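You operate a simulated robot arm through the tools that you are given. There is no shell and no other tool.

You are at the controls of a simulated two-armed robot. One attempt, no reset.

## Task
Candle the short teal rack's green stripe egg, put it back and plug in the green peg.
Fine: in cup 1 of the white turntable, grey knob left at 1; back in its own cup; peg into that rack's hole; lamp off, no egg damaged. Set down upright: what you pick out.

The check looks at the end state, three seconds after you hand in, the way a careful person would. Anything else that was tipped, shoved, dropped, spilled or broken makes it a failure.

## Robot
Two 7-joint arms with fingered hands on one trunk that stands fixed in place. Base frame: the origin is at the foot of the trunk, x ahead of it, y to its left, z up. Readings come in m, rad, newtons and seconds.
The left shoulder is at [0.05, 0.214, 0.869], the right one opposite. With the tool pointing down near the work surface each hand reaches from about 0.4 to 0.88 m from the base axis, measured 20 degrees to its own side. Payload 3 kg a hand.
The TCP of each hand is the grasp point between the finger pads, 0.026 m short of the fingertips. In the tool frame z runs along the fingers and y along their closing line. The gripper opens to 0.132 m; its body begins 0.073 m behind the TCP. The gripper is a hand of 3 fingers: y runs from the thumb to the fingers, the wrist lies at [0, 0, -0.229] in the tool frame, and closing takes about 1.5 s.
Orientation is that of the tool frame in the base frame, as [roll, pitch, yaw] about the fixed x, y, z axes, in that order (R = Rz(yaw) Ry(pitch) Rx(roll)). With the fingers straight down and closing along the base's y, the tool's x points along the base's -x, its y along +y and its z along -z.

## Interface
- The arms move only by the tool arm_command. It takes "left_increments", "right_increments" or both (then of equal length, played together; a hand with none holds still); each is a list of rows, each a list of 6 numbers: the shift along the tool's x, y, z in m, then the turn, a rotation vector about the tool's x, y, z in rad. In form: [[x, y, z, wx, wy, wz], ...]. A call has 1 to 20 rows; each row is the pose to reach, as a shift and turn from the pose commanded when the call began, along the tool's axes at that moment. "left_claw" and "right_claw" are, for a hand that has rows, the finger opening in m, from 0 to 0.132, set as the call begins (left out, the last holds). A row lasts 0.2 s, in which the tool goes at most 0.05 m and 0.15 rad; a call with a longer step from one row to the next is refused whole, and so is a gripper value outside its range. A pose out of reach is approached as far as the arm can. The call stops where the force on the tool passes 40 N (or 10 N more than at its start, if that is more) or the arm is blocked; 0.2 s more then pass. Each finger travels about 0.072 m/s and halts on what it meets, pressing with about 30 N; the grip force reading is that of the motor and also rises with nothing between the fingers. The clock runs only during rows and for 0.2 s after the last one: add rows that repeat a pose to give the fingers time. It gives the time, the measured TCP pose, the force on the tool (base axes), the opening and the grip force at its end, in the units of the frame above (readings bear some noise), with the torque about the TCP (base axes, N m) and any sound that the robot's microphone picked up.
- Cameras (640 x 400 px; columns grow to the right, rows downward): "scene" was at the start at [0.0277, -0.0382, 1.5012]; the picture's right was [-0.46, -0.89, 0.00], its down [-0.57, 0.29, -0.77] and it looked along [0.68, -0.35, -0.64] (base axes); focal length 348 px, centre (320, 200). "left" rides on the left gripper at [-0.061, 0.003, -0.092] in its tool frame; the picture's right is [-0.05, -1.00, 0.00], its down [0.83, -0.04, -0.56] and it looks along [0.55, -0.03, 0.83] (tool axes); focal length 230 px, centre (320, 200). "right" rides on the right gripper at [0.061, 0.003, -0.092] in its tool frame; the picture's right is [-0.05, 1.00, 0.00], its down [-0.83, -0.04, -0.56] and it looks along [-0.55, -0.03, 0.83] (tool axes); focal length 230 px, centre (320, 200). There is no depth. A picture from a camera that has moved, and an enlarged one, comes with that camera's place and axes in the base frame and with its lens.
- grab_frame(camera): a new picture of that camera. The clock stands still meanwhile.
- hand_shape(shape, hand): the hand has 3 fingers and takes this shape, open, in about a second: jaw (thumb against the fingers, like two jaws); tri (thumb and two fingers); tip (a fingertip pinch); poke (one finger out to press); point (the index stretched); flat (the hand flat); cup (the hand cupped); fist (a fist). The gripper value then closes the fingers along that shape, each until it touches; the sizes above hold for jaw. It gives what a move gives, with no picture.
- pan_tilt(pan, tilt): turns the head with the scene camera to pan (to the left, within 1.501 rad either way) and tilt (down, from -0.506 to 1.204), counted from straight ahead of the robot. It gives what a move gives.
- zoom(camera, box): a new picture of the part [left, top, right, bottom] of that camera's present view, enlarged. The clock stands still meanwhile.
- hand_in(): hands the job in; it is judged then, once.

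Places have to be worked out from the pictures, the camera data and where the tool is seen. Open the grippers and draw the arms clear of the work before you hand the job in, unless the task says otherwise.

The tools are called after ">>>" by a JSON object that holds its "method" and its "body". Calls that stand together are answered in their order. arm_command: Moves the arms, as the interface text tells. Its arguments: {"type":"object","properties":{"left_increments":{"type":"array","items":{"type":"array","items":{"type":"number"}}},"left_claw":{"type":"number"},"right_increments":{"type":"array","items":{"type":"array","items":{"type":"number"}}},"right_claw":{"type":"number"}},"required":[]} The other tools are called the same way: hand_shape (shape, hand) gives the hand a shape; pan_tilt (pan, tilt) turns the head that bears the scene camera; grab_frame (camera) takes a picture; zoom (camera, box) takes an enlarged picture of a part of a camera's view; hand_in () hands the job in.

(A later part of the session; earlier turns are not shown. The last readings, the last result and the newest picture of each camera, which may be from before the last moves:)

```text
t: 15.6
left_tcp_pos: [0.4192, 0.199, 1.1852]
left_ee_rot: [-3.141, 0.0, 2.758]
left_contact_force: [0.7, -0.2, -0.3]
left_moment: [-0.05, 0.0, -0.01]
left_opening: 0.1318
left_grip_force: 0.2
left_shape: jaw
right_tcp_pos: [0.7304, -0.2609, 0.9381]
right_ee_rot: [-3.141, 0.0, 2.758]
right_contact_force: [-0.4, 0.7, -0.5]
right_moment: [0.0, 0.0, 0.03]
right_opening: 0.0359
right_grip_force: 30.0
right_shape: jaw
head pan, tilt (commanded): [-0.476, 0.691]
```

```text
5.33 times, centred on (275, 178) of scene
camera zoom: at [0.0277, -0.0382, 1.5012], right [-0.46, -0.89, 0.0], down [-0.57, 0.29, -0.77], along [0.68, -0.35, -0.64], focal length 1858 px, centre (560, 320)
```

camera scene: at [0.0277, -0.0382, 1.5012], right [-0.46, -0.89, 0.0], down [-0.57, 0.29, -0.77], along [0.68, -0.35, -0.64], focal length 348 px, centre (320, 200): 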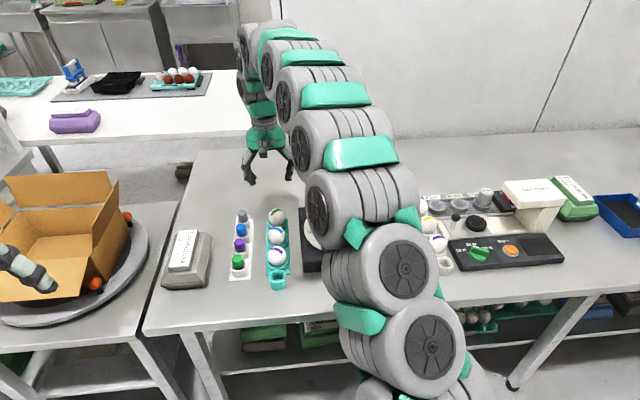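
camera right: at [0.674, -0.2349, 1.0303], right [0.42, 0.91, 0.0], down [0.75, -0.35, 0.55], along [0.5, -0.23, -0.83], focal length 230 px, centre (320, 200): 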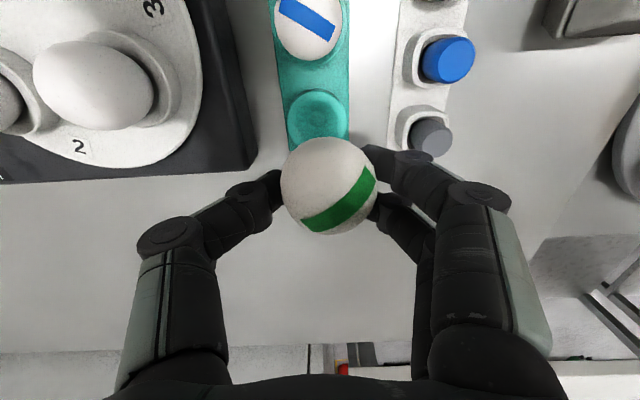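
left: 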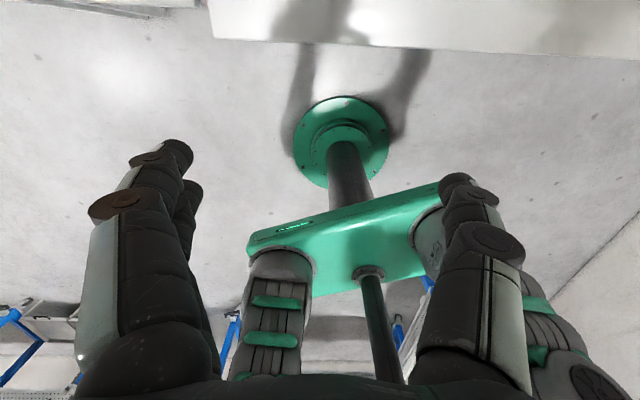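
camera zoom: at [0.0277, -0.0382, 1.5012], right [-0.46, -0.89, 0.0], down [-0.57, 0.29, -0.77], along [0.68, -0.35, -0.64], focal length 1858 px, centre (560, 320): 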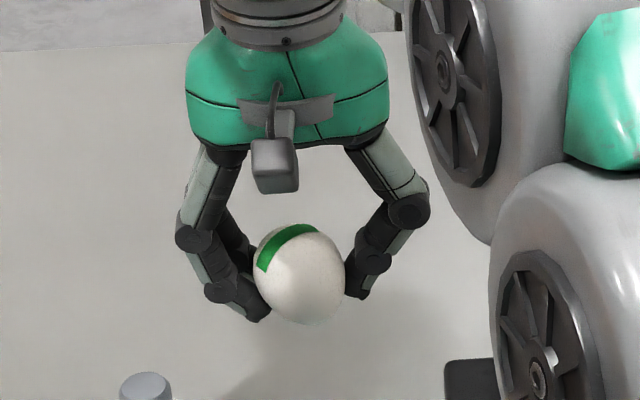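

The fingertips reach below the egg's widest part (egg centre ≈12 mm below the TCP, tips ≈26 mm), so the hold looks secure. From the eggs in cups 2 and 3 (centres z≈0.890) and direct views, cup 1's centre is about [0.549, -0.367]. I raise to z≈1.01 and move so the wrist camera is plumb over cup 1 to measure it.

>>> {"method": "arm_command", "body": {"right_increments": [[0, 0, -0.018, 0, 0, 0], [0, 0, -0.036, 0, 0, 0], [0, 0, -0.054, 0, 0, 0], [0, 0, -0.072, 0, 0, 0], [0.0085, -0.0206, -0.072, 0, 0, 0], [0.017, -0.0413, -0.072, 0, 0, 0], [0.0255, -0.062, -0.072, 0, 0, 0], [0.034, -0.0826, -0.072, 0, 0, 0], [0.0426, -0.1033, -0.072, 0, 0, 0], [0.051, -0.1239, -0.072, 0, 0, 0], [0.0596, -0.1446, -0.072, 0, 0, 0], [0.0681, -0.1652, -0.072, 0, 0, 0]]}}

>>> {"method": "grab_frame", "body": {"camera": "right"}}

>>> {"method": "zoom", "body": {"camera": "right", "box": [220, 0, 420, 125]}}

```text
t: 18.2
left_tcp_pos: [0.4186, 0.2001, 1.1834]
left_ee_rot: [-3.141, 0.0, 2.758]
left_contact_force: [-0.1, 0.7, 0.2]
left_moment: [0.03, -0.02, -0.02]
left_opening: 0.1319
left_grip_force: 0.0
left_shape: jaw
right_tcp_pos: [0.6051, -0.3887, 1.0104]
right_ee_rot: [-3.141, -0.001, 2.757]
right_contact_force: [-1.2, -0.2, -1.1]
right_moment: [0.0, -0.02, 0.04]
right_opening: 0.0361
right_grip_force: 30.0
right_shape: jaw
head pan, tilt (commanded): [-0.476, 0.691]
```

```text
taken
camera right: at [0.5488, -0.3628, 1.1027], right [0.42, 0.91, 0.0], down [0.75, -0.35, 0.56], along [0.5, -0.23, -0.83], focal length 230 px, centre (320, 200)
```

right: 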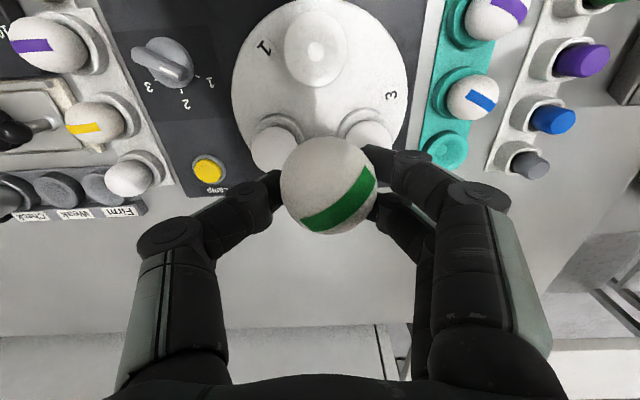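

```text
3.20 times, centred on (320, 62) of right
camera zoom: at [0.5488, -0.3628, 1.1027], right [0.42, 0.91, 0.0], down [0.75, -0.35, 0.56], along [0.5, -0.23, -0.83], focal length 736 px, centre (320, 640)
```

zoom: 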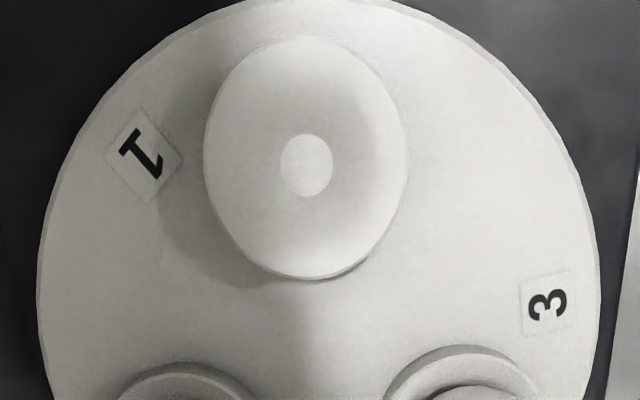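

The egg is steady in the grip (0.0361). The plumb view puts cup 1 at tool offset (0.059, -0.002) and the egg at (0.0015, 0.0044), so the hand must shift by about (+0.0575, -0.006). I check the egg's attitude with the scene camera before moving.

>>> {"method": "grab_frame", "body": {"camera": "scene"}}

>>> {"method": "zoom", "body": {"camera": "right", "box": [240, 110, 420, 250]}}

```text
taken
camera scene: at [0.0277, -0.0382, 1.5012], right [-0.46, -0.89, 0.0], down [-0.57, 0.29, -0.77], along [0.68, -0.35, -0.64], focal length 348 px, centre (320, 200)
```

scene: 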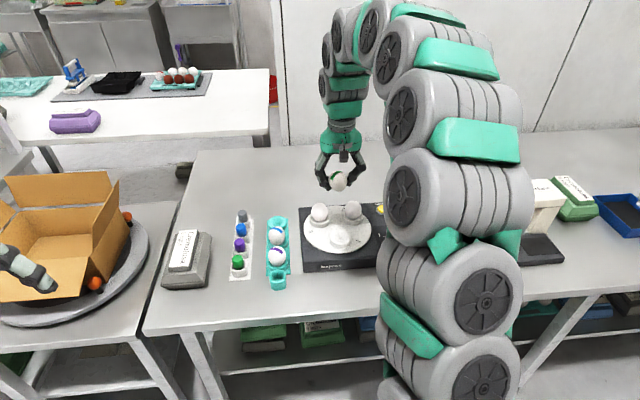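

```text
2.86 times, centred on (330, 180) of right
camera zoom: at [0.5488, -0.3628, 1.1027], right [0.42, 0.91, 0.0], down [0.75, -0.35, 0.56], along [0.5, -0.23, -0.83], focal length 657 px, centre (291, 257)
```

zoom: 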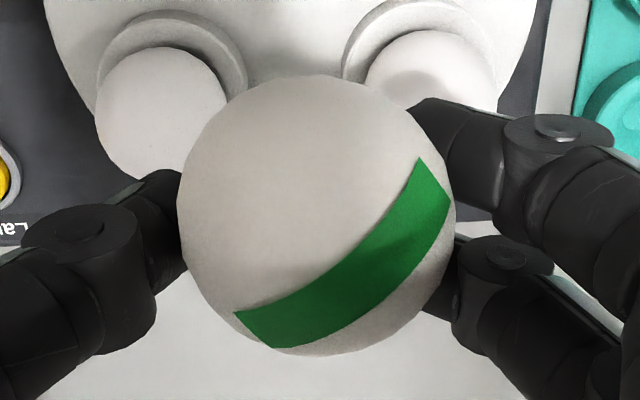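

>>> {"method": "zoom", "body": {"camera": "scene", "box": [300, 130, 390, 270]}}

```text
2.86 times, centred on (345, 200) of scene
camera zoom: at [0.0277, -0.0382, 1.5012], right [-0.46, -0.89, 0.0], down [-0.57, 0.29, -0.77], along [0.68, -0.35, -0.64], focal length 995 px, centre (249, 200)
```

zoom: 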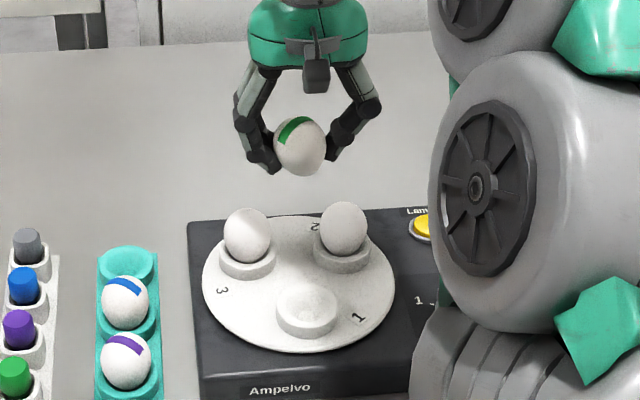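

The egg hangs upright. I shift over cup 1 at constant height, then lower to z≈0.915, just above the expected seat.

>>> {"method": "arm_command", "body": {"right_increments": [[0.015, -0.0015, 0, 0, 0, 0], [0.03, -0.003, 0, 0, 0, 0], [0.045, -0.005, 0, 0, 0, 0], [0.0565, -0.006, 0, 0, 0, 0], [0.0565, -0.006, 0.018, 0, 0, 0], [0.0565, -0.006, 0.036, 0, 0, 0], [0.0565, -0.006, 0.054, 0, 0, 0], [0.0565, -0.006, 0.07, 0, 0, 0], [0.0565, -0.006, 0.085, 0, 0, 0], [0.0565, -0.006, 0.095, 0, 0, 0]]}}

>>> {"method": "grab_frame", "body": {"camera": "right"}}

>>> {"method": "zoom", "body": {"camera": "scene", "box": [290, 150, 410, 280]}}

```text
t: 20.4
left_tcp_pos: [0.4184, 0.2001, 1.1844]
left_ee_rot: [-3.142, 0.0, 2.757]
left_contact_force: [0.2, 0.1, -0.1]
left_moment: [-0.03, 0.01, 0.03]
left_opening: 0.132
left_grip_force: 0.0
left_shape: jaw
right_tcp_pos: [0.5508, -0.3739, 0.914]
right_ee_rot: [-3.141, -0.002, 2.758]
right_contact_force: [0.2, 0.9, -0.7]
right_moment: [0.0, 0.01, 0.02]
right_opening: 0.036
right_grip_force: 30.3
right_shape: jaw
head pan, tilt (commanded): [-0.476, 0.691]
```

```text
taken
camera right: at [0.4945, -0.3475, 1.007], right [0.42, 0.91, 0.0], down [0.75, -0.35, 0.55], along [0.5, -0.23, -0.83], focal length 230 px, centre (320, 200)
```

right: 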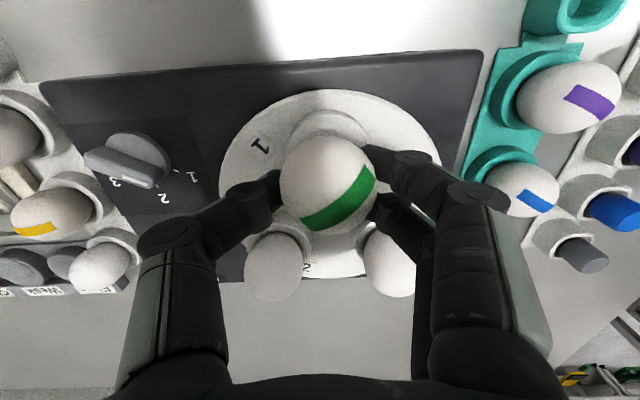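

```text
3.08 times, centred on (350, 215) of scene
camera zoom: at [0.0277, -0.0382, 1.5012], right [-0.46, -0.89, 0.0], down [-0.57, 0.29, -0.77], along [0.68, -0.35, -0.64], focal length 1072 px, centre (228, 154)
```

zoom: 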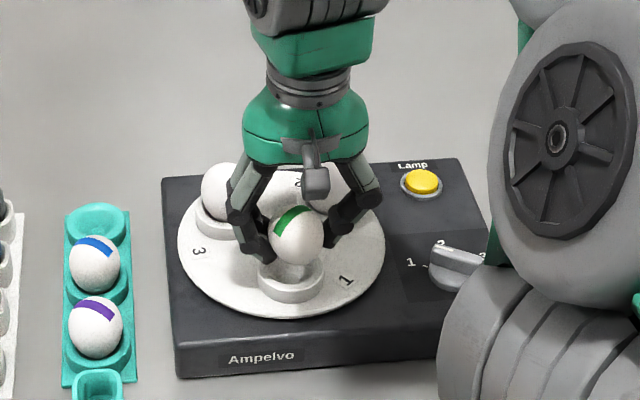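

Egg is just above cup 1 with no contact yet. I zoom to check its alignment with the ring.

>>> {"method": "zoom", "body": {"camera": "right", "box": [220, 90, 420, 260]}}

>>> {"method": "zoom", "body": {"camera": "scene", "box": [325, 195, 375, 250]}}

```text
2.35 times, centred on (320, 175) of right
camera zoom: at [0.4945, -0.3475, 1.007], right [0.42, 0.91, 0.0], down [0.75, -0.35, 0.55], along [0.5, -0.23, -0.83], focal length 541 px, centre (320, 259)
```

zoom: 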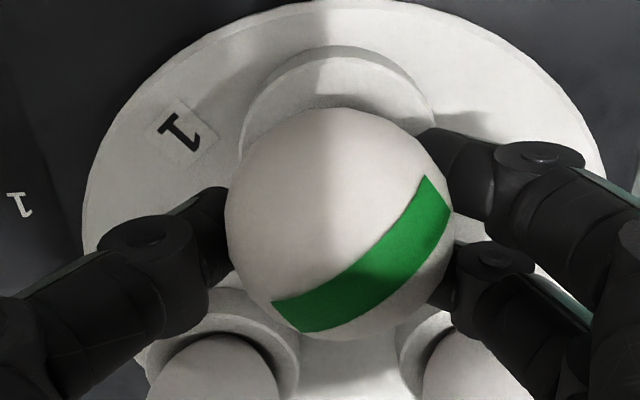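

```text
7.27 times, centred on (350, 222) of scene
camera zoom: at [0.0277, -0.0382, 1.5012], right [-0.46, -0.89, 0.0], down [-0.57, 0.29, -0.77], along [0.68, -0.35, -0.64], focal length 2534 px, centre (102, 36)
```

zoom: 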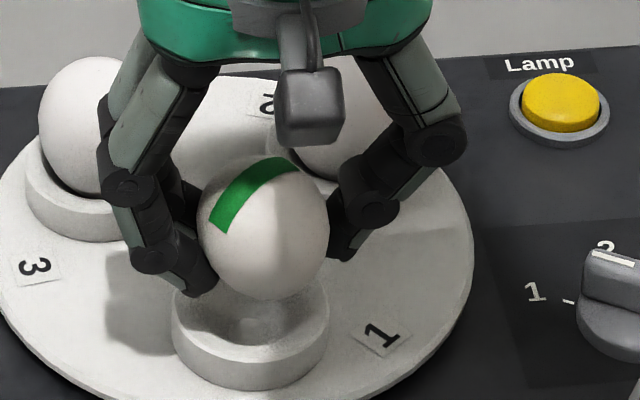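

Alignment is within about 2 mm. I nudge 1.5 mm toward +y and lower 10 mm slowly, checking the force.

>>> {"method": "arm_command", "body": {"right_increments": [[0, 0.0015, 0, 0, 0, 0], [0, 0.0015, 0.0025, 0, 0, 0], [0, 0.0015, 0.005, 0, 0, 0], [0, 0.0015, 0.0075, 0, 0, 0], [0, 0.0015, 0.01, 0, 0, 0]]}}

>>> {"method": "zoom", "body": {"camera": "scene", "box": [325, 195, 375, 250]}}

```text
t: 21.6
left_tcp_pos: [0.4187, 0.2001, 1.1849]
left_ee_rot: [-3.14, 0.0, 2.757]
left_contact_force: [-0.1, -0.2, 0.0]
left_moment: [-0.01, 0.01, 0.03]
left_opening: 0.1319
left_grip_force: 0.0
left_shape: jaw
right_tcp_pos: [0.5517, -0.3724, 0.9048]
right_ee_rot: [3.141, -0.001, 2.758]
right_contact_force: [0.3, 0.7, 0.3]
right_moment: [-0.01, 0.05, 0.0]
right_opening: 0.036
right_grip_force: 30.7
right_shape: jaw
head pan, tilt (commanded): [-0.476, 0.691]
```

```text
7.27 times, centred on (350, 222) of scene
camera zoom: at [0.0277, -0.0382, 1.5012], right [-0.46, -0.89, 0.0], down [-0.57, 0.29, -0.77], along [0.68, -0.35, -0.64], focal length 2534 px, centre (102, 36)
```

zoom: 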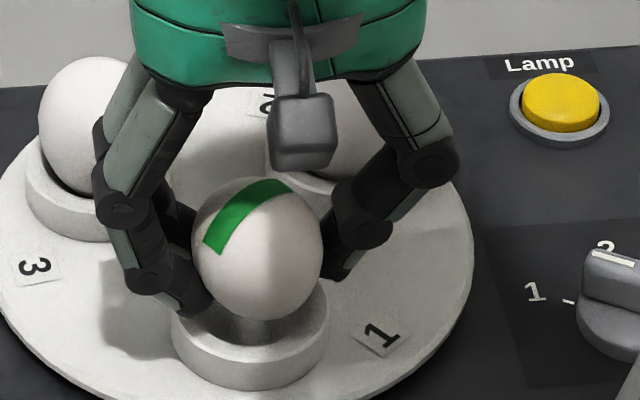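

Still free, and now well centred over the ring. I go down in 2 mm steps.

>>> {"method": "arm_command", "body": {"right_increments": [[0, 0, 0.002, 0, 0, 0], [0, 0, 0.004, 0, 0, 0], [0, 0, 0.004, 0, 0, 0]]}}

```text
t: 22.4
left_tcp_pos: [0.4185, 0.2003, 1.1846]
left_ee_rot: [-3.141, -0.001, 2.757]
left_contact_force: [0.4, -0.3, -0.5]
left_moment: [-0.01, -0.02, -0.01]
left_opening: 0.1319
left_grip_force: 0.1
left_shape: jaw
right_tcp_pos: [0.552, -0.3723, 0.9019]
right_ee_rot: [3.141, 0.0, 2.758]
right_contact_force: [0.4, 0.4, -1.1]
right_moment: [0.0, 0.02, 0.01]
right_opening: 0.0359
right_grip_force: 30.0
right_shape: jaw
head pan, tilt (commanded): [-0.476, 0.691]
```

No contact at z≈0.901. Another 3 mm down.

>>> {"method": "arm_command", "body": {"right_increments": [[0, 0, 0.0015, 0, 0, 0], [0, 0, 0.003, 0, 0, 0], [0, 0, 0.003, 0, 0, 0]]}}

>>> {"method": "zoom", "body": {"camera": "scene", "box": [325, 195, 375, 250]}}

>>> {"method": "zoom", "body": {"camera": "right", "box": [220, 90, 420, 260]}}

```text
t: 23.2
left_tcp_pos: [0.4179, 0.2007, 1.185]
left_ee_rot: [-3.141, 0.0, 2.758]
left_contact_force: [-0.1, -0.2, -0.7]
left_moment: [0.01, 0.0, -0.01]
left_opening: 0.1318
left_grip_force: 0.0
left_shape: jaw
right_tcp_pos: [0.5512, -0.3724, 0.8986]
right_ee_rot: [3.141, 0.0, 2.757]
right_contact_force: [0.0, -0.3, -1.4]
right_moment: [-0.02, 0.0, -0.03]
right_opening: 0.0363
right_grip_force: 29.7
right_shape: jaw
head pan, tilt (commanded): [-0.476, 0.691]
```

```text
7.27 times, centred on (350, 222) of scene
camera zoom: at [0.0277, -0.0382, 1.5012], right [-0.46, -0.89, 0.0], down [-0.57, 0.29, -0.77], along [0.68, -0.35, -0.64], focal length 2534 px, centre (102, 36)
```

zoom: 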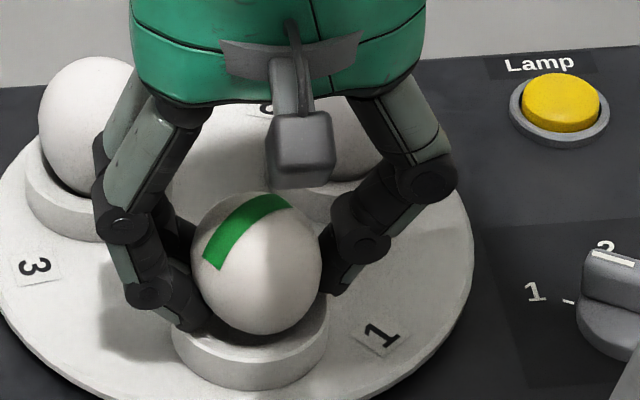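

```text
2.35 times, centred on (320, 175) of right
camera zoom: at [0.4951, -0.3459, 0.9903], right [0.42, 0.91, 0.0], down [0.75, -0.35, 0.55], along [0.5, -0.23, -0.83], focal length 541 px, centre (320, 259)
```

zoom: 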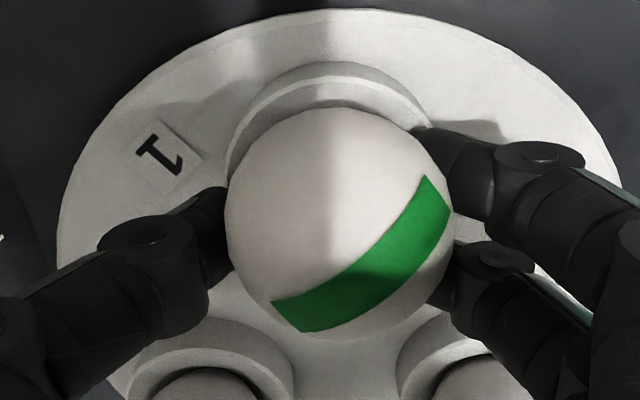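

Still no seat contact at 0.8986; the egg bottom is inside the ring. I continue 1.5 mm at a time.

>>> {"method": "arm_command", "body": {"right_increments": [[0, 0, 0.001, 0, 0, 0], [0, 0, 0.002, 0, 0, 0], [0, 0, 0.002, 0, 0, 0]]}}

```text
t: 24.0
left_tcp_pos: [0.4183, 0.1994, 1.185]
left_ee_rot: [-3.141, 0.0, 2.756]
left_contact_force: [-0.4, 0.4, 0.3]
left_moment: [-0.02, 0.03, 0.0]
left_opening: 0.132
left_grip_force: 0.1
left_shape: jaw
right_tcp_pos: [0.5519, -0.371, 0.8953]
right_ee_rot: [-3.141, -0.001, 2.757]
right_contact_force: [-1.2, 0.4, 6.8]
right_moment: [0.17, 0.02, 0.01]
right_opening: 0.0362
right_grip_force: 30.3
right_shape: jaw
head pan, tilt (commanded): [-0.476, 0.691]
```

A 6.8 N upward force appeared: seat contact at z≈0.896. I look to confirm it's the egg in the cup rather than a fingertip on the ring.

>>> {"method": "zoom", "body": {"camera": "scene", "box": [325, 205, 375, 250]}}

>>> {"method": "zoom", "body": {"camera": "right", "box": [220, 90, 420, 260]}}

```text
8.89 times, centred on (350, 228) of scene
camera zoom: at [0.0276, -0.0381, 1.5012], right [-0.46, -0.89, 0.0], down [-0.57, 0.29, -0.77], along [0.68, -0.35, -0.64], focal length 3097 px, centre (53, -44)
```

zoom: 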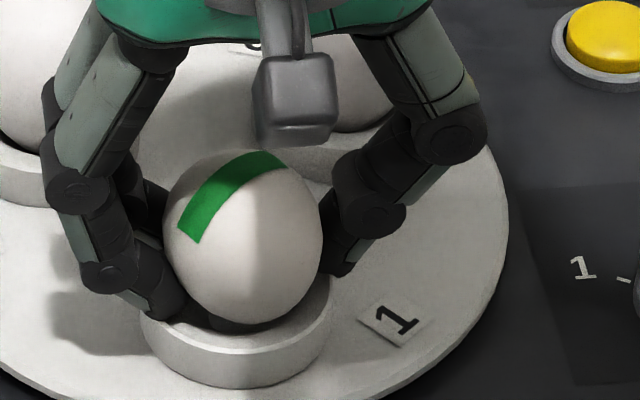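

```text
2.35 times, centred on (320, 175) of right
camera zoom: at [0.4951, -0.3457, 0.9885], right [0.42, 0.91, 0.0], down [0.75, -0.35, 0.56], along [0.5, -0.23, -0.83], focal length 541 px, centre (320, 259)
```

zoom: 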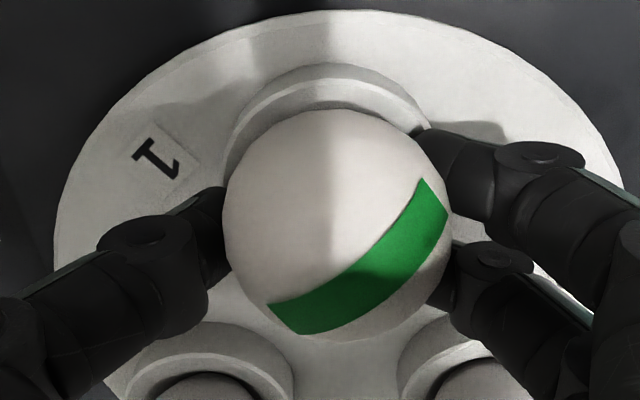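

Contact height matches the rack grip height plus the 57 mm seat difference, so the egg is seated. I open the fingers to 0.060 in place.

>>> {"method": "arm_command", "body": {"right_increments": [[0, 0, 0, 0, 0, 0], [0, 0, 0, 0, 0, 0], [0, 0, 0, 0, 0, 0]], "right_claw": 0.06}}

>>> {"method": "zoom", "body": {"camera": "right", "box": [220, 90, 420, 260]}}

>>> {"method": "zoom", "body": {"camera": "scene", "box": [325, 205, 375, 250]}}

```text
t: 24.8
left_tcp_pos: [0.4179, 0.1994, 1.1834]
left_ee_rot: [-3.141, 0.0, 2.759]
left_contact_force: [0.0, 0.2, -0.6]
left_moment: [-0.01, -0.04, -0.01]
left_opening: 0.1318
left_grip_force: 0.1
left_shape: jaw
right_tcp_pos: [0.552, -0.3728, 0.8978]
right_ee_rot: [-3.142, 0.002, 2.758]
right_contact_force: [3.5, -4.1, 15.7]
right_moment: [0.4, -0.25, -0.11]
right_opening: 0.0574
right_grip_force: 0.0
right_shape: jaw
head pan, tilt (commanded): [-0.476, 0.691]
```

```text
2.35 times, centred on (320, 175) of right
camera zoom: at [0.4953, -0.346, 0.9887], right [0.42, 0.91, 0.0], down [0.75, -0.35, 0.56], along [0.5, -0.23, -0.83], focal length 541 px, centre (320, 259)
```

zoom: 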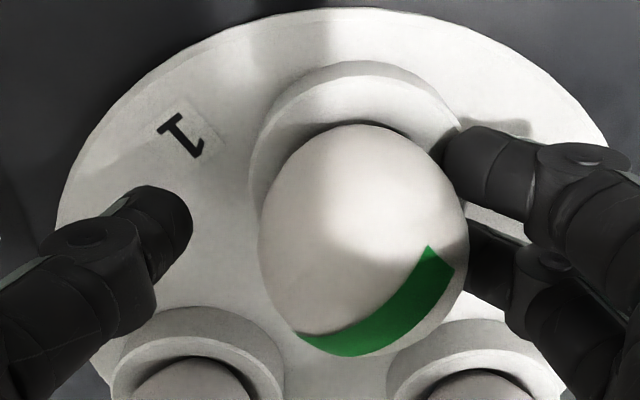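

```text
8.89 times, centred on (350, 228) of scene
camera zoom: at [0.0276, -0.0381, 1.5012], right [-0.46, -0.89, 0.0], down [-0.57, 0.29, -0.77], along [0.68, -0.35, -0.64], focal length 3097 px, centre (53, -44)
```

zoom: 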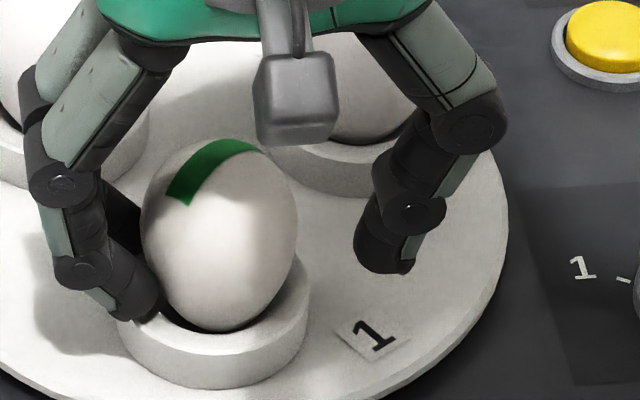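

The egg is seated in cup 1, but the fingers brushed the ring and swung the turntable a few degrees toward the finger side; they press down with 16 N. I ease up 4 mm, then re-centre the hand on the egg before withdrawing.

>>> {"method": "arm_command", "body": {"right_increments": [[0, 0, -0.002, 0, 0, 0], [0, 0, -0.004, 0, 0, 0], [0, 0.002, -0.005, 0, 0, 0], [0, 0.004, -0.005, 0, 0, 0], [0, 0.006, -0.005, 0, 0, 0]]}}

>>> {"method": "zoom", "body": {"camera": "right", "box": [220, 90, 420, 260]}}

>>> {"method": "zoom", "body": {"camera": "scene", "box": [325, 205, 375, 250]}}

```text
t: 26.0
left_tcp_pos: [0.4195, 0.1989, 1.1843]
left_ee_rot: [-3.14, 0.0, 2.758]
left_contact_force: [-0.3, 0.7, 0.2]
left_moment: [0.02, 0.01, -0.01]
left_opening: 0.1321
left_grip_force: 0.1
left_shape: jaw
right_tcp_pos: [0.5539, -0.3671, 0.9003]
right_ee_rot: [-3.141, -0.001, 2.757]
right_contact_force: [0.5, 0.3, -0.2]
right_moment: [0.04, 0.02, 0.02]
right_opening: 0.0595
right_grip_force: 0.0
right_shape: jaw
head pan, tilt (commanded): [-0.476, 0.691]
```

```text
2.35 times, centred on (320, 175) of right
camera zoom: at [0.4974, -0.34, 0.9932], right [0.42, 0.91, 0.0], down [0.75, -0.35, 0.55], along [0.5, -0.23, -0.83], focal length 541 px, centre (320, 259)
```

zoom: 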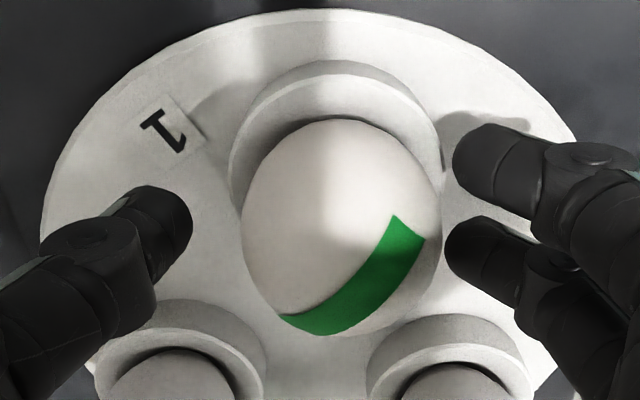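

```text
8.89 times, centred on (350, 228) of scene
camera zoom: at [0.0277, -0.0382, 1.5012], right [-0.46, -0.89, 0.0], down [-0.57, 0.29, -0.77], along [0.68, -0.35, -0.64], focal length 3097 px, centre (53, -44)
```

zoom: 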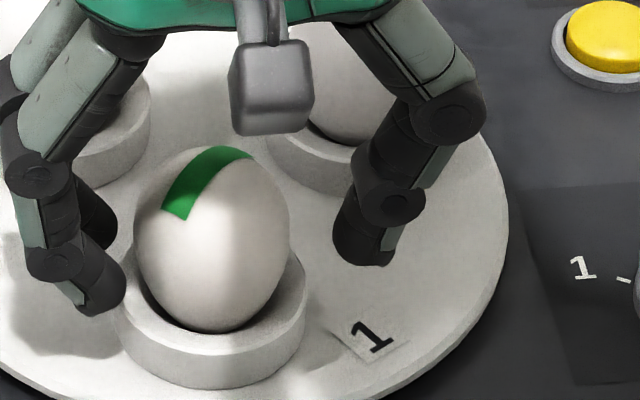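

Contact is gone and the egg stands in cup 1, clear of both finger sides. I raise the hand straight up.

>>> {"method": "arm_command", "body": {"right_increments": [[0, 0, -0.01, 0, 0, 0], [0, 0, -0.025, 0, 0, 0], [0, 0, -0.045, 0, 0, 0], [0, 0, -0.07, 0, 0, 0], [0, 0, -0.1, 0, 0, 0]]}}

>>> {"method": "grab_frame", "body": {"camera": "right"}}

>>> {"method": "zoom", "body": {"camera": "scene", "box": [290, 150, 420, 280]}}

```text
t: 27.2
left_tcp_pos: [0.4189, 0.1991, 1.1854]
left_ee_rot: [-3.141, -0.001, 2.756]
left_contact_force: [0.3, 0.7, -0.4]
left_moment: [0.03, 0.01, 0.03]
left_opening: 0.132
left_grip_force: 0.1
left_shape: jaw
right_tcp_pos: [0.5542, -0.3669, 1.0024]
right_ee_rot: [-3.141, -0.001, 2.755]
right_contact_force: [-0.7, 0.6, 0.8]
right_moment: [0.01, 0.01, -0.01]
right_opening: 0.0597
right_grip_force: 0.0
right_shape: jaw
head pan, tilt (commanded): [-0.476, 0.691]
```

```text
taken
camera right: at [0.4972, -0.3404, 1.0945], right [0.42, 0.91, 0.0], down [0.75, -0.35, 0.56], along [0.5, -0.23, -0.83], focal length 230 px, centre (320, 200)
```

right: 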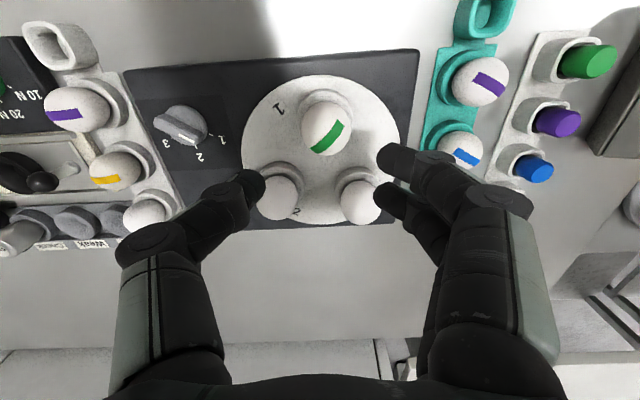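

```text
3.08 times, centred on (355, 215) of scene
camera zoom: at [0.0277, -0.0381, 1.5012], right [-0.46, -0.89, 0.0], down [-0.57, 0.29, -0.77], along [0.68, -0.35, -0.64], focal length 1072 px, centre (212, 154)
```

zoom: 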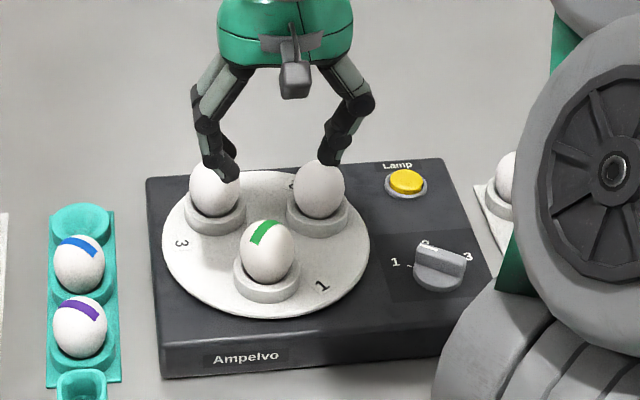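

The egg stands in cup 1 and all three eggs are upright. Next is the lamp: I move over toward the button at about [0.612, -0.543] at z≈1.03 and then shape the hand for a press.

>>> {"method": "arm_command", "body": {"right_increments": [[0, 0, -0.03, 0, 0, 0], [-0.024, -0.0282, -0.03, 0, 0, 0], [-0.048, -0.0564, -0.03, 0, 0, 0], [-0.072, -0.0846, -0.03, 0, 0, 0], [-0.096, -0.1128, -0.03, 0, 0, 0], [-0.12, -0.141, -0.03, 0, 0, 0]]}}

>>> {"method": "hand_shape", "body": {"shape": "poke", "hand": "right"}}

>>> {"method": "grab_frame", "body": {"camera": "right"}}

>>> {"method": "zoom", "body": {"camera": "scene", "box": [320, 100, 480, 280]}}

```text
t: 28.6
left_tcp_pos: [0.4191, 0.1994, 1.1841]
left_ee_rot: [3.14, 0.001, 2.757]
left_contact_force: [-0.3, 0.7, 0.3]
left_moment: [-0.03, 0.04, -0.01]
left_opening: 0.1319
left_grip_force: 0.0
left_shape: jaw
right_tcp_pos: [0.6118, -0.5422, 1.0323]
right_ee_rot: [-3.14, -0.001, 2.76]
right_contact_force: [-0.1, 0.1, -1.1]
right_moment: [-0.02, 0.03, -0.02]
right_opening: 0.0596
right_grip_force: 0.1
right_shape: jaw
head pan, tilt (commanded): [-0.476, 0.691]
```

```text
t: 29.5
left_tcp_pos: [0.419, 0.1998, 1.1843]
left_ee_rot: [3.14, 0.0, 2.757]
left_contact_force: [-0.2, -0.4, -0.6]
left_moment: [0.03, -0.01, 0.01]
left_opening: 0.1319
left_grip_force: 0.0
left_shape: jaw
right_tcp_pos: [0.6119, -0.543, 1.0323]
right_ee_rot: [-3.142, 0.0, 2.757]
right_contact_force: [-0.3, 0.3, 0.3]
right_moment: [-0.03, 0.03, 0.02]
right_opening: 0.0003
right_grip_force: 0.1
right_shape: poke
head pan, tilt (commanded): [-0.476, 0.691]
```

```text
taken
camera right: at [0.5549, -0.5155, 1.1242], right [0.42, 0.91, 0.0], down [0.75, -0.35, 0.56], along [0.5, -0.23, -0.83], focal length 230 px, centre (320, 200)
```

right: 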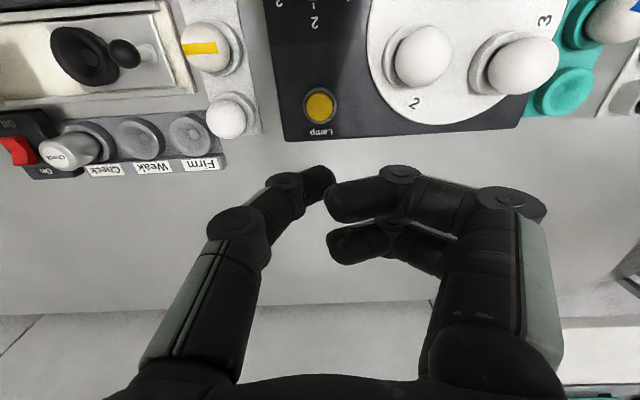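

```text
2.22 times, centred on (400, 190) of scene
camera zoom: at [0.0277, -0.0382, 1.5012], right [-0.46, -0.89, 0.0], down [-0.57, 0.29, -0.77], along [0.68, -0.35, -0.64], focal length 774 px, centre (142, 222)
```

zoom: 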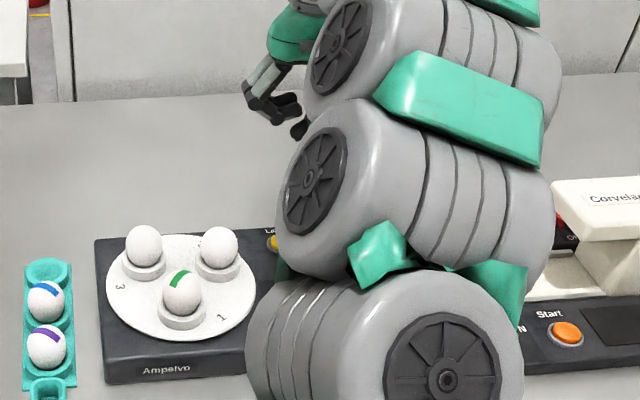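

The hand is in poke shape; the thumb appears to point down near the tool axis. I zoom in to see where its tip is relative to the button.

>>> {"method": "zoom", "body": {"camera": "right", "box": [240, 80, 400, 280]}}

>>> {"method": "zoom", "body": {"camera": "scene", "box": [370, 100, 420, 170]}}

```text
2.00 times, centred on (320, 180) of right
camera zoom: at [0.5549, -0.5155, 1.1242], right [0.42, 0.91, 0.0], down [0.75, -0.35, 0.56], along [0.5, -0.23, -0.83], focal length 460 px, centre (320, 240)
```

zoom: 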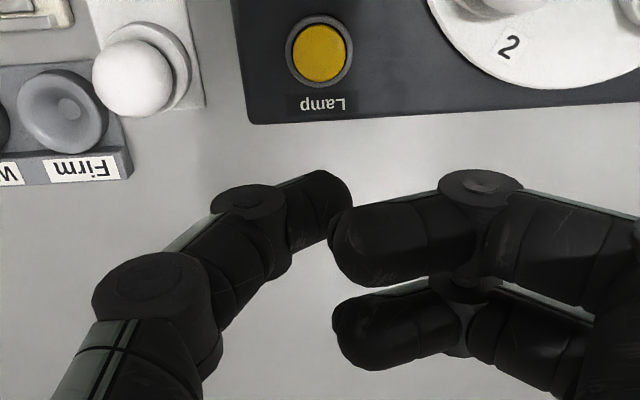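

```text
5.71 times, centred on (395, 135) of scene
camera zoom: at [0.0277, -0.0382, 1.5012], right [-0.46, -0.89, 0.0], down [-0.57, 0.29, -0.77], along [0.68, -0.35, -0.64], focal length 1991 px, centre (-109, 571)
```

zoom: 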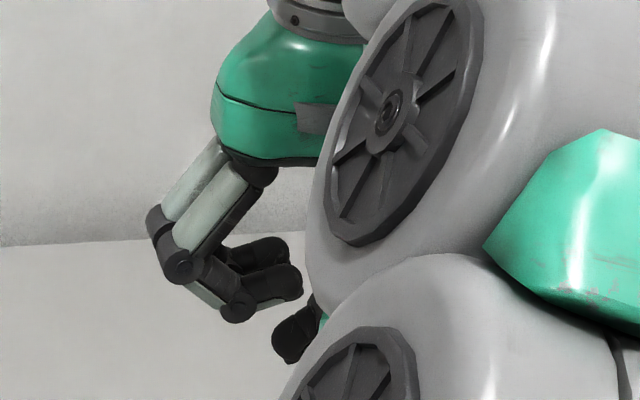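

The thumb is the poking finger: its tip triangulates to 27 mm below the TCP on the tool axis. The curled fingers would pass close to the egg in cup 2, so I turn the hand 45° so they point over the empty table behind the box, and centre on the button (offset +5 mm in x).

>>> {"method": "arm_command", "body": {"right_increments": [[0.001, 0, 0, 0, 0, 0.131], [0.002, 0, 0, 0, 0, 0.262], [0.003, 0, 0, 0, 0, 0.393], [0.004, -0.001, 0, 0, 0, 0.524], [0.005, -0.001, 0, 0, 0, 0.655], [0.005, -0.001, 0, 0, 0, 0.785]]}}

>>> {"method": "grab_frame", "body": {"camera": "right"}}

>>> {"method": "grab_frame", "body": {"camera": "scene"}}

```text
t: 30.9
left_tcp_pos: [0.4181, 0.1995, 1.1843]
left_ee_rot: [-3.141, -0.001, 2.757]
left_contact_force: [-0.2, -0.2, -1.1]
left_moment: [0.02, 0.04, 0.03]
left_opening: 0.1319
left_grip_force: 0.0
left_shape: jaw
right_tcp_pos: [0.6073, -0.541, 1.032]
right_ee_rot: [-3.141, 0.0, 1.97]
right_contact_force: [-0.1, -0.2, 0.2]
right_moment: [0.0, 0.03, -0.02]
right_opening: 0.0001
right_grip_force: 0.0
right_shape: poke
head pan, tilt (commanded): [-0.476, 0.691]
```

```text
taken
camera right: at [0.5857, -0.483, 1.1236], right [0.94, 0.34, 0.0], down [0.28, -0.78, 0.55], along [0.19, -0.52, -0.83], focal length 230 px, centre (320, 200)
```

right: 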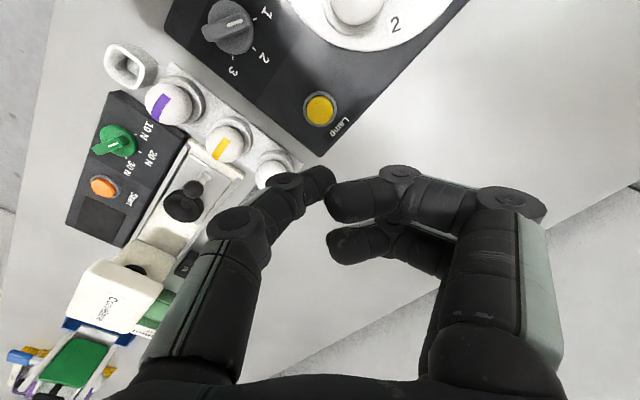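

```text
taken
camera scene: at [0.0277, -0.0382, 1.5012], right [-0.46, -0.89, 0.0], down [-0.57, 0.29, -0.77], along [0.68, -0.35, -0.64], focal length 348 px, centre (320, 200)
```

scene: 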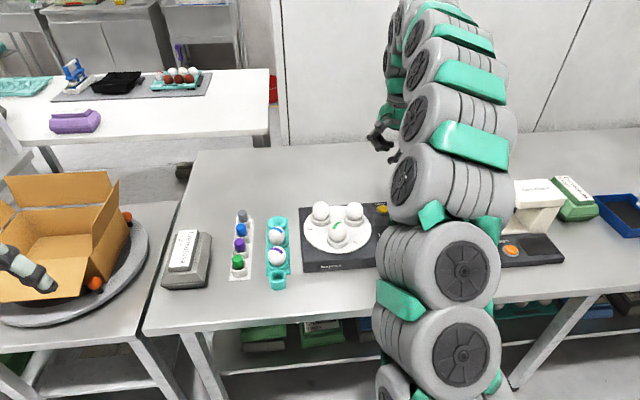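

The button lies on the tool axis within 1 mm and the hand is clear on all sides. I lower the poking finger to z≈0.878 (tip ≈0.851), just above the button.

>>> {"method": "arm_command", "body": {"right_increments": [[0, 0, 0.03, 0, 0, 0], [0, 0, 0.06, 0, 0, 0], [0, 0, 0.09, 0, 0, 0], [0, 0, 0.12, 0, 0, 0], [0, 0, 0.14, 0, 0, 0], [0, 0, 0.154, 0, 0, 0]]}}

>>> {"method": "grab_frame", "body": {"camera": "right"}}

>>> {"method": "grab_frame", "body": {"camera": "scene"}}

```text
t: 32.3
left_tcp_pos: [0.4194, 0.1984, 1.185]
left_ee_rot: [3.141, 0.001, 2.758]
left_contact_force: [-0.2, 0.3, -0.3]
left_moment: [0.01, -0.04, -0.03]
left_opening: 0.132
left_grip_force: 0.2
left_shape: jaw
right_tcp_pos: [0.607, -0.5396, 0.8777]
right_ee_rot: [-3.14, 0.003, 1.973]
right_contact_force: [0.2, -1.7, 5.7]
right_moment: [-0.04, -0.04, 0.01]
right_opening: 0.0002
right_grip_force: 0.0
right_shape: poke
head pan, tilt (commanded): [-0.476, 0.691]
heard: click
```

```text
taken
camera right: at [0.5848, -0.4834, 0.9696], right [0.94, 0.34, 0.0], down [0.28, -0.78, 0.56], along [0.19, -0.52, -0.83], focal length 230 px, centre (320, 200)
```

right: 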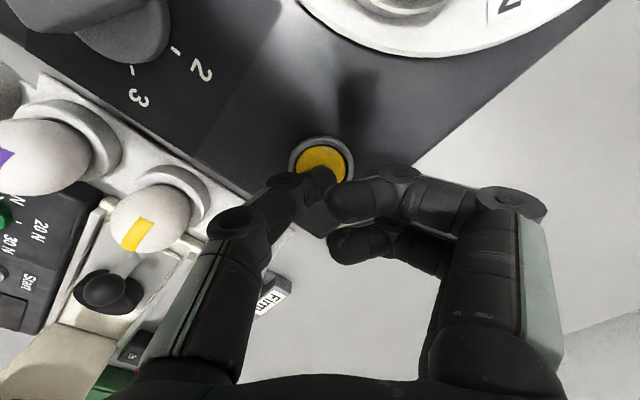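

```text
taken
camera scene: at [0.0276, -0.0381, 1.5012], right [-0.46, -0.89, 0.0], down [-0.57, 0.29, -0.77], along [0.68, -0.35, -0.64], focal length 348 px, centre (320, 200)
```

scene: 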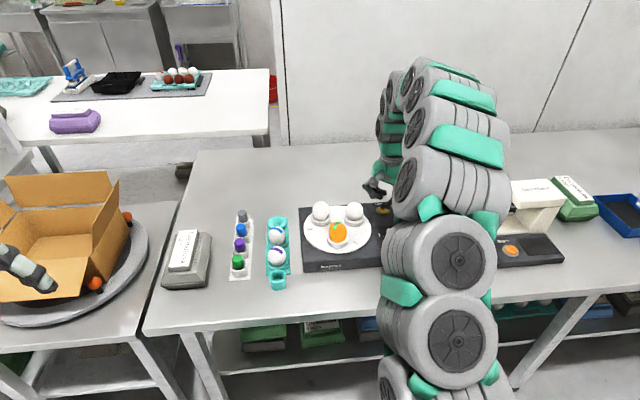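

A click was heard and the green-stripe egg in cup 1 glows orange: the lamp is on and lighting the right egg. I zoom to confirm, then lift the finger off to see whether the lamp latches.

>>> {"method": "zoom", "body": {"camera": "scene", "box": [295, 190, 395, 275]}}

>>> {"method": "arm_command", "body": {"right_increments": [[0, 0, -0.01, 0, 0, 0], [0, 0, -0.025, 0, 0, 0], [0, 0, -0.025, 0, 0, 0], [0, 0, -0.025, 0, 0, 0]]}}

>>> {"method": "zoom", "body": {"camera": "scene", "box": [295, 190, 395, 275]}}

```text
4.71 times, centred on (345, 232) of scene
camera zoom: at [0.0276, -0.0381, 1.5012], right [-0.46, -0.89, 0.0], down [-0.57, 0.29, -0.77], along [0.68, -0.35, -0.64], focal length 1640 px, centre (202, 47)
```

zoom: 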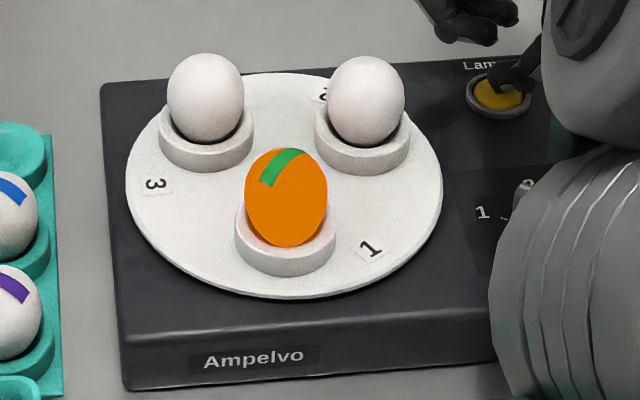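

```text
t: 33.3
left_tcp_pos: [0.4182, 0.1992, 1.1848]
left_ee_rot: [-3.141, 0.001, 2.757]
left_contact_force: [0.3, -0.9, -0.2]
left_moment: [0.0, -0.03, 0.0]
left_opening: 0.1318
left_grip_force: 0.1
left_shape: jaw
right_tcp_pos: [0.6067, -0.5406, 0.9024]
right_ee_rot: [-3.141, -0.001, 1.974]
right_contact_force: [0.6, 0.5, -0.2]
right_moment: [-0.02, 0.0, 0.0]
right_opening: 0.0
right_grip_force: 0.1
right_shape: poke
head pan, tilt (commanded): [-0.476, 0.691]
```

```text
4.71 times, centred on (345, 232) of scene
camera zoom: at [0.0277, -0.0382, 1.5012], right [-0.46, -0.89, 0.0], down [-0.57, 0.29, -0.77], along [0.68, -0.35, -0.64], focal length 1640 px, centre (202, 47)
```

zoom: 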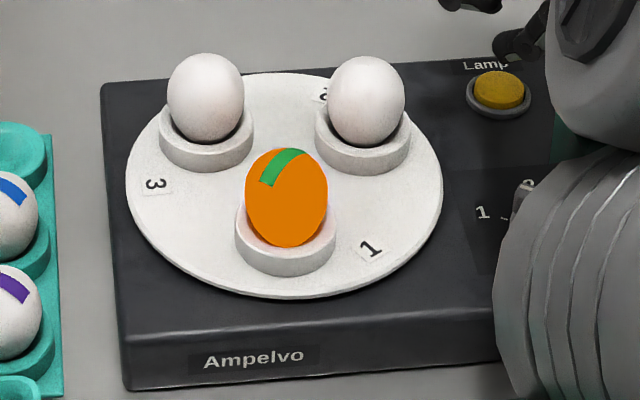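

The lamp latched and the egg still glows after the finger came off. I hold for three seconds so the candling counts as a proper look.

>>> {"method": "arm_command", "body": {"right_increments": [[0, 0, 0, 0, 0, 0], [0, 0, 0, 0, 0, 0], [0, 0, 0, 0, 0, 0], [0, 0, 0, 0, 0, 0], [0, 0, 0, 0, 0, 0], [0, 0, 0, 0, 0, 0], [0, 0, 0, 0, 0, 0], [0, 0, 0, 0, 0, 0], [0, 0, 0, 0, 0, 0], [0, 0, 0, 0, 0, 0], [0, 0, 0, 0, 0, 0], [0, 0, 0, 0, 0, 0], [0, 0, 0, 0, 0, 0], [0, 0, 0, 0, 0, 0], [0, 0, 0, 0, 0, 0]]}}

>>> {"method": "zoom", "body": {"camera": "scene", "box": [295, 190, 395, 275]}}

>>> {"method": "zoom", "body": {"camera": "right", "box": [220, 0, 480, 220]}}

```text
t: 36.5
left_tcp_pos: [0.419, 0.1998, 1.184]
left_ee_rot: [-3.141, 0.0, 2.758]
left_contact_force: [0.0, 0.2, 0.5]
left_moment: [0.03, 0.02, 0.01]
left_opening: 0.1318
left_grip_force: 0.1
left_shape: jaw
right_tcp_pos: [0.6067, -0.5415, 0.9014]
right_ee_rot: [3.141, 0.001, 1.973]
right_contact_force: [0.1, 0.4, 0.3]
right_moment: [-0.02, 0.0, 0.02]
right_opening: 0.0
right_grip_force: 0.1
right_shape: poke
head pan, tilt (commanded): [-0.476, 0.691]
```

```text
4.71 times, centred on (345, 232) of scene
camera zoom: at [0.0277, -0.0382, 1.5012], right [-0.46, -0.89, 0.0], down [-0.57, 0.29, -0.77], along [0.68, -0.35, -0.64], focal length 1640 px, centre (202, 47)
```

zoom: 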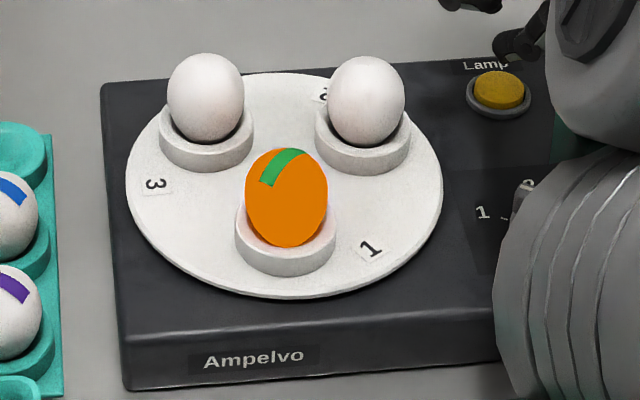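

```text
1.82 times, centred on (350, 110) of right
camera zoom: at [0.5849, -0.4829, 0.9943], right [0.94, 0.34, 0.0], down [0.29, -0.78, 0.56], along [0.19, -0.52, -0.83], focal length 418 px, centre (266, 364)
```

zoom: 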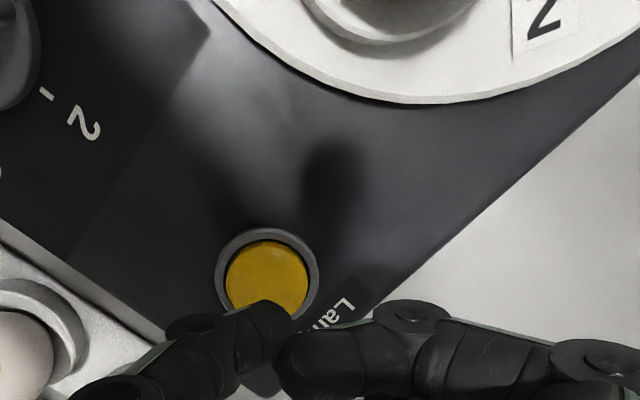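

The candling has had over four seconds of light. I press the button the same way once more to switch the lamp off, then back off.

>>> {"method": "arm_command", "body": {"right_increments": [[0, 0, 0.012, 0, 0, 0], [0, 0, 0.02, 0, 0, 0], [0, 0, 0.025, 0, 0, 0], [0, 0, 0.025, 0, 0, 0]]}}

>>> {"method": "zoom", "body": {"camera": "scene", "box": [295, 190, 395, 275]}}

```text
t: 37.5
left_tcp_pos: [0.4185, 0.1996, 1.1851]
left_ee_rot: [-3.141, 0.0, 2.759]
left_contact_force: [-0.5, -0.8, 0.2]
left_moment: [-0.02, 0.01, -0.02]
left_opening: 0.1315
left_grip_force: 0.0
left_shape: jaw
right_tcp_pos: [0.6086, -0.5399, 0.8765]
right_ee_rot: [3.141, 0.0, 1.971]
right_contact_force: [0.5, -2.4, 7.3]
right_moment: [-0.05, 0.01, 0.0]
right_opening: 0.0003
right_grip_force: 0.0
right_shape: poke
head pan, tilt (commanded): [-0.476, 0.691]
heard: click
```

```text
4.71 times, centred on (345, 232) of scene
camera zoom: at [0.0276, -0.0381, 1.5012], right [-0.46, -0.89, 0.0], down [-0.57, 0.29, -0.77], along [0.68, -0.35, -0.64], focal length 1640 px, centre (202, 47)
```

zoom: 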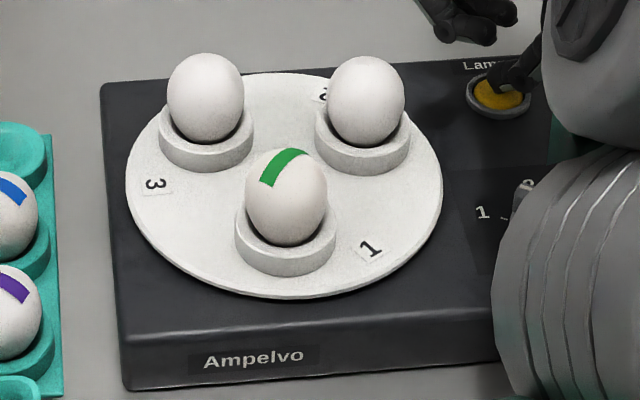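

A second click, and the glow is gone: lamp off. I raise the hand straight up to z≈1.03 and turn it back 45°.

>>> {"method": "arm_command", "body": {"right_increments": [[0, 0, -0.02, 0, 0, 0], [0, 0, -0.05, 0, 0, 0], [0, 0, -0.08, 0, 0, 0], [0, 0, -0.11, 0, 0, 0], [0, 0, -0.154, 0, 0, 0], [0, 0, -0.154, 0, 0, -0.131], [0, 0, -0.154, 0, 0, -0.262], [0, 0, -0.154, 0, 0, -0.393], [0, 0, -0.154, 0, 0, -0.524], [0, 0, -0.154, 0, 0, -0.655], [0, 0, -0.154, 0, 0, -0.785]]}}

>>> {"method": "hand_shape", "body": {"shape": "jaw", "hand": "right"}}

>>> {"method": "grab_frame", "body": {"camera": "right"}}

>>> {"method": "zoom", "body": {"camera": "scene", "box": [295, 190, 425, 275]}}

```text
t: 39.9
left_tcp_pos: [0.4179, 0.1994, 1.1837]
left_ee_rot: [-3.14, -0.001, 2.757]
left_contact_force: [1.5, -0.3, 0.5]
left_moment: [-0.02, 0.0, -0.02]
left_opening: 0.1318
left_grip_force: 0.1
left_shape: jaw
right_tcp_pos: [0.6072, -0.5416, 1.031]
right_ee_rot: [3.141, -0.001, 2.759]
right_contact_force: [-0.2, -0.7, 0.1]
right_moment: [-0.01, 0.01, -0.03]
right_opening: 0.0
right_grip_force: 0.2
right_shape: poke
head pan, tilt (commanded): [-0.476, 0.691]
```

```text
t: 40.8
left_tcp_pos: [0.4192, 0.1996, 1.1841]
left_ee_rot: [3.142, 0.001, 2.758]
left_contact_force: [-0.6, -0.3, 0.0]
left_moment: [0.0, 0.01, 0.0]
left_opening: 0.1317
left_grip_force: 0.0
left_shape: jaw
right_tcp_pos: [0.6076, -0.5411, 1.0307]
right_ee_rot: [-3.141, 0.0, 2.758]
right_contact_force: [0.8, 0.9, -0.2]
right_moment: [0.01, 0.02, -0.01]
right_opening: 0.1322
right_grip_force: 0.1
right_shape: jaw
head pan, tilt (commanded): [-0.476, 0.691]
```

```text
taken
camera right: at [0.5507, -0.5147, 1.123], right [0.42, 0.91, 0.0], down [0.75, -0.35, 0.56], along [0.5, -0.23, -0.83], focal length 230 px, centre (320, 200)
```

right: 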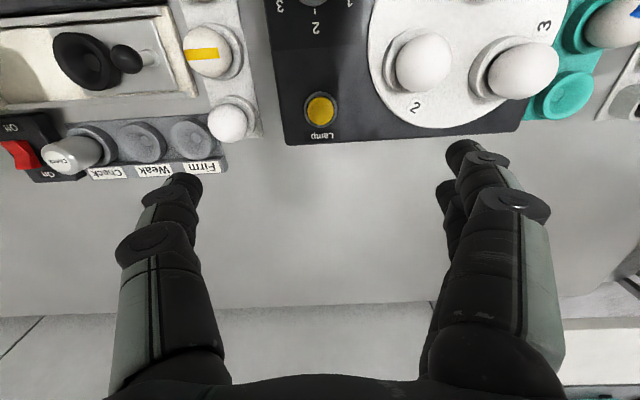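

```text
4.71 times, centred on (360, 232) of scene
camera zoom: at [0.0277, -0.0382, 1.5012], right [-0.46, -0.89, 0.0], down [-0.57, 0.29, -0.77], along [0.68, -0.35, -0.64], focal length 1640 px, centre (132, 47)
```

zoom: 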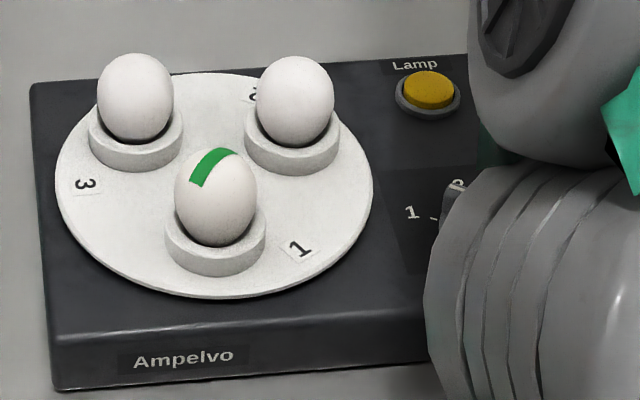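

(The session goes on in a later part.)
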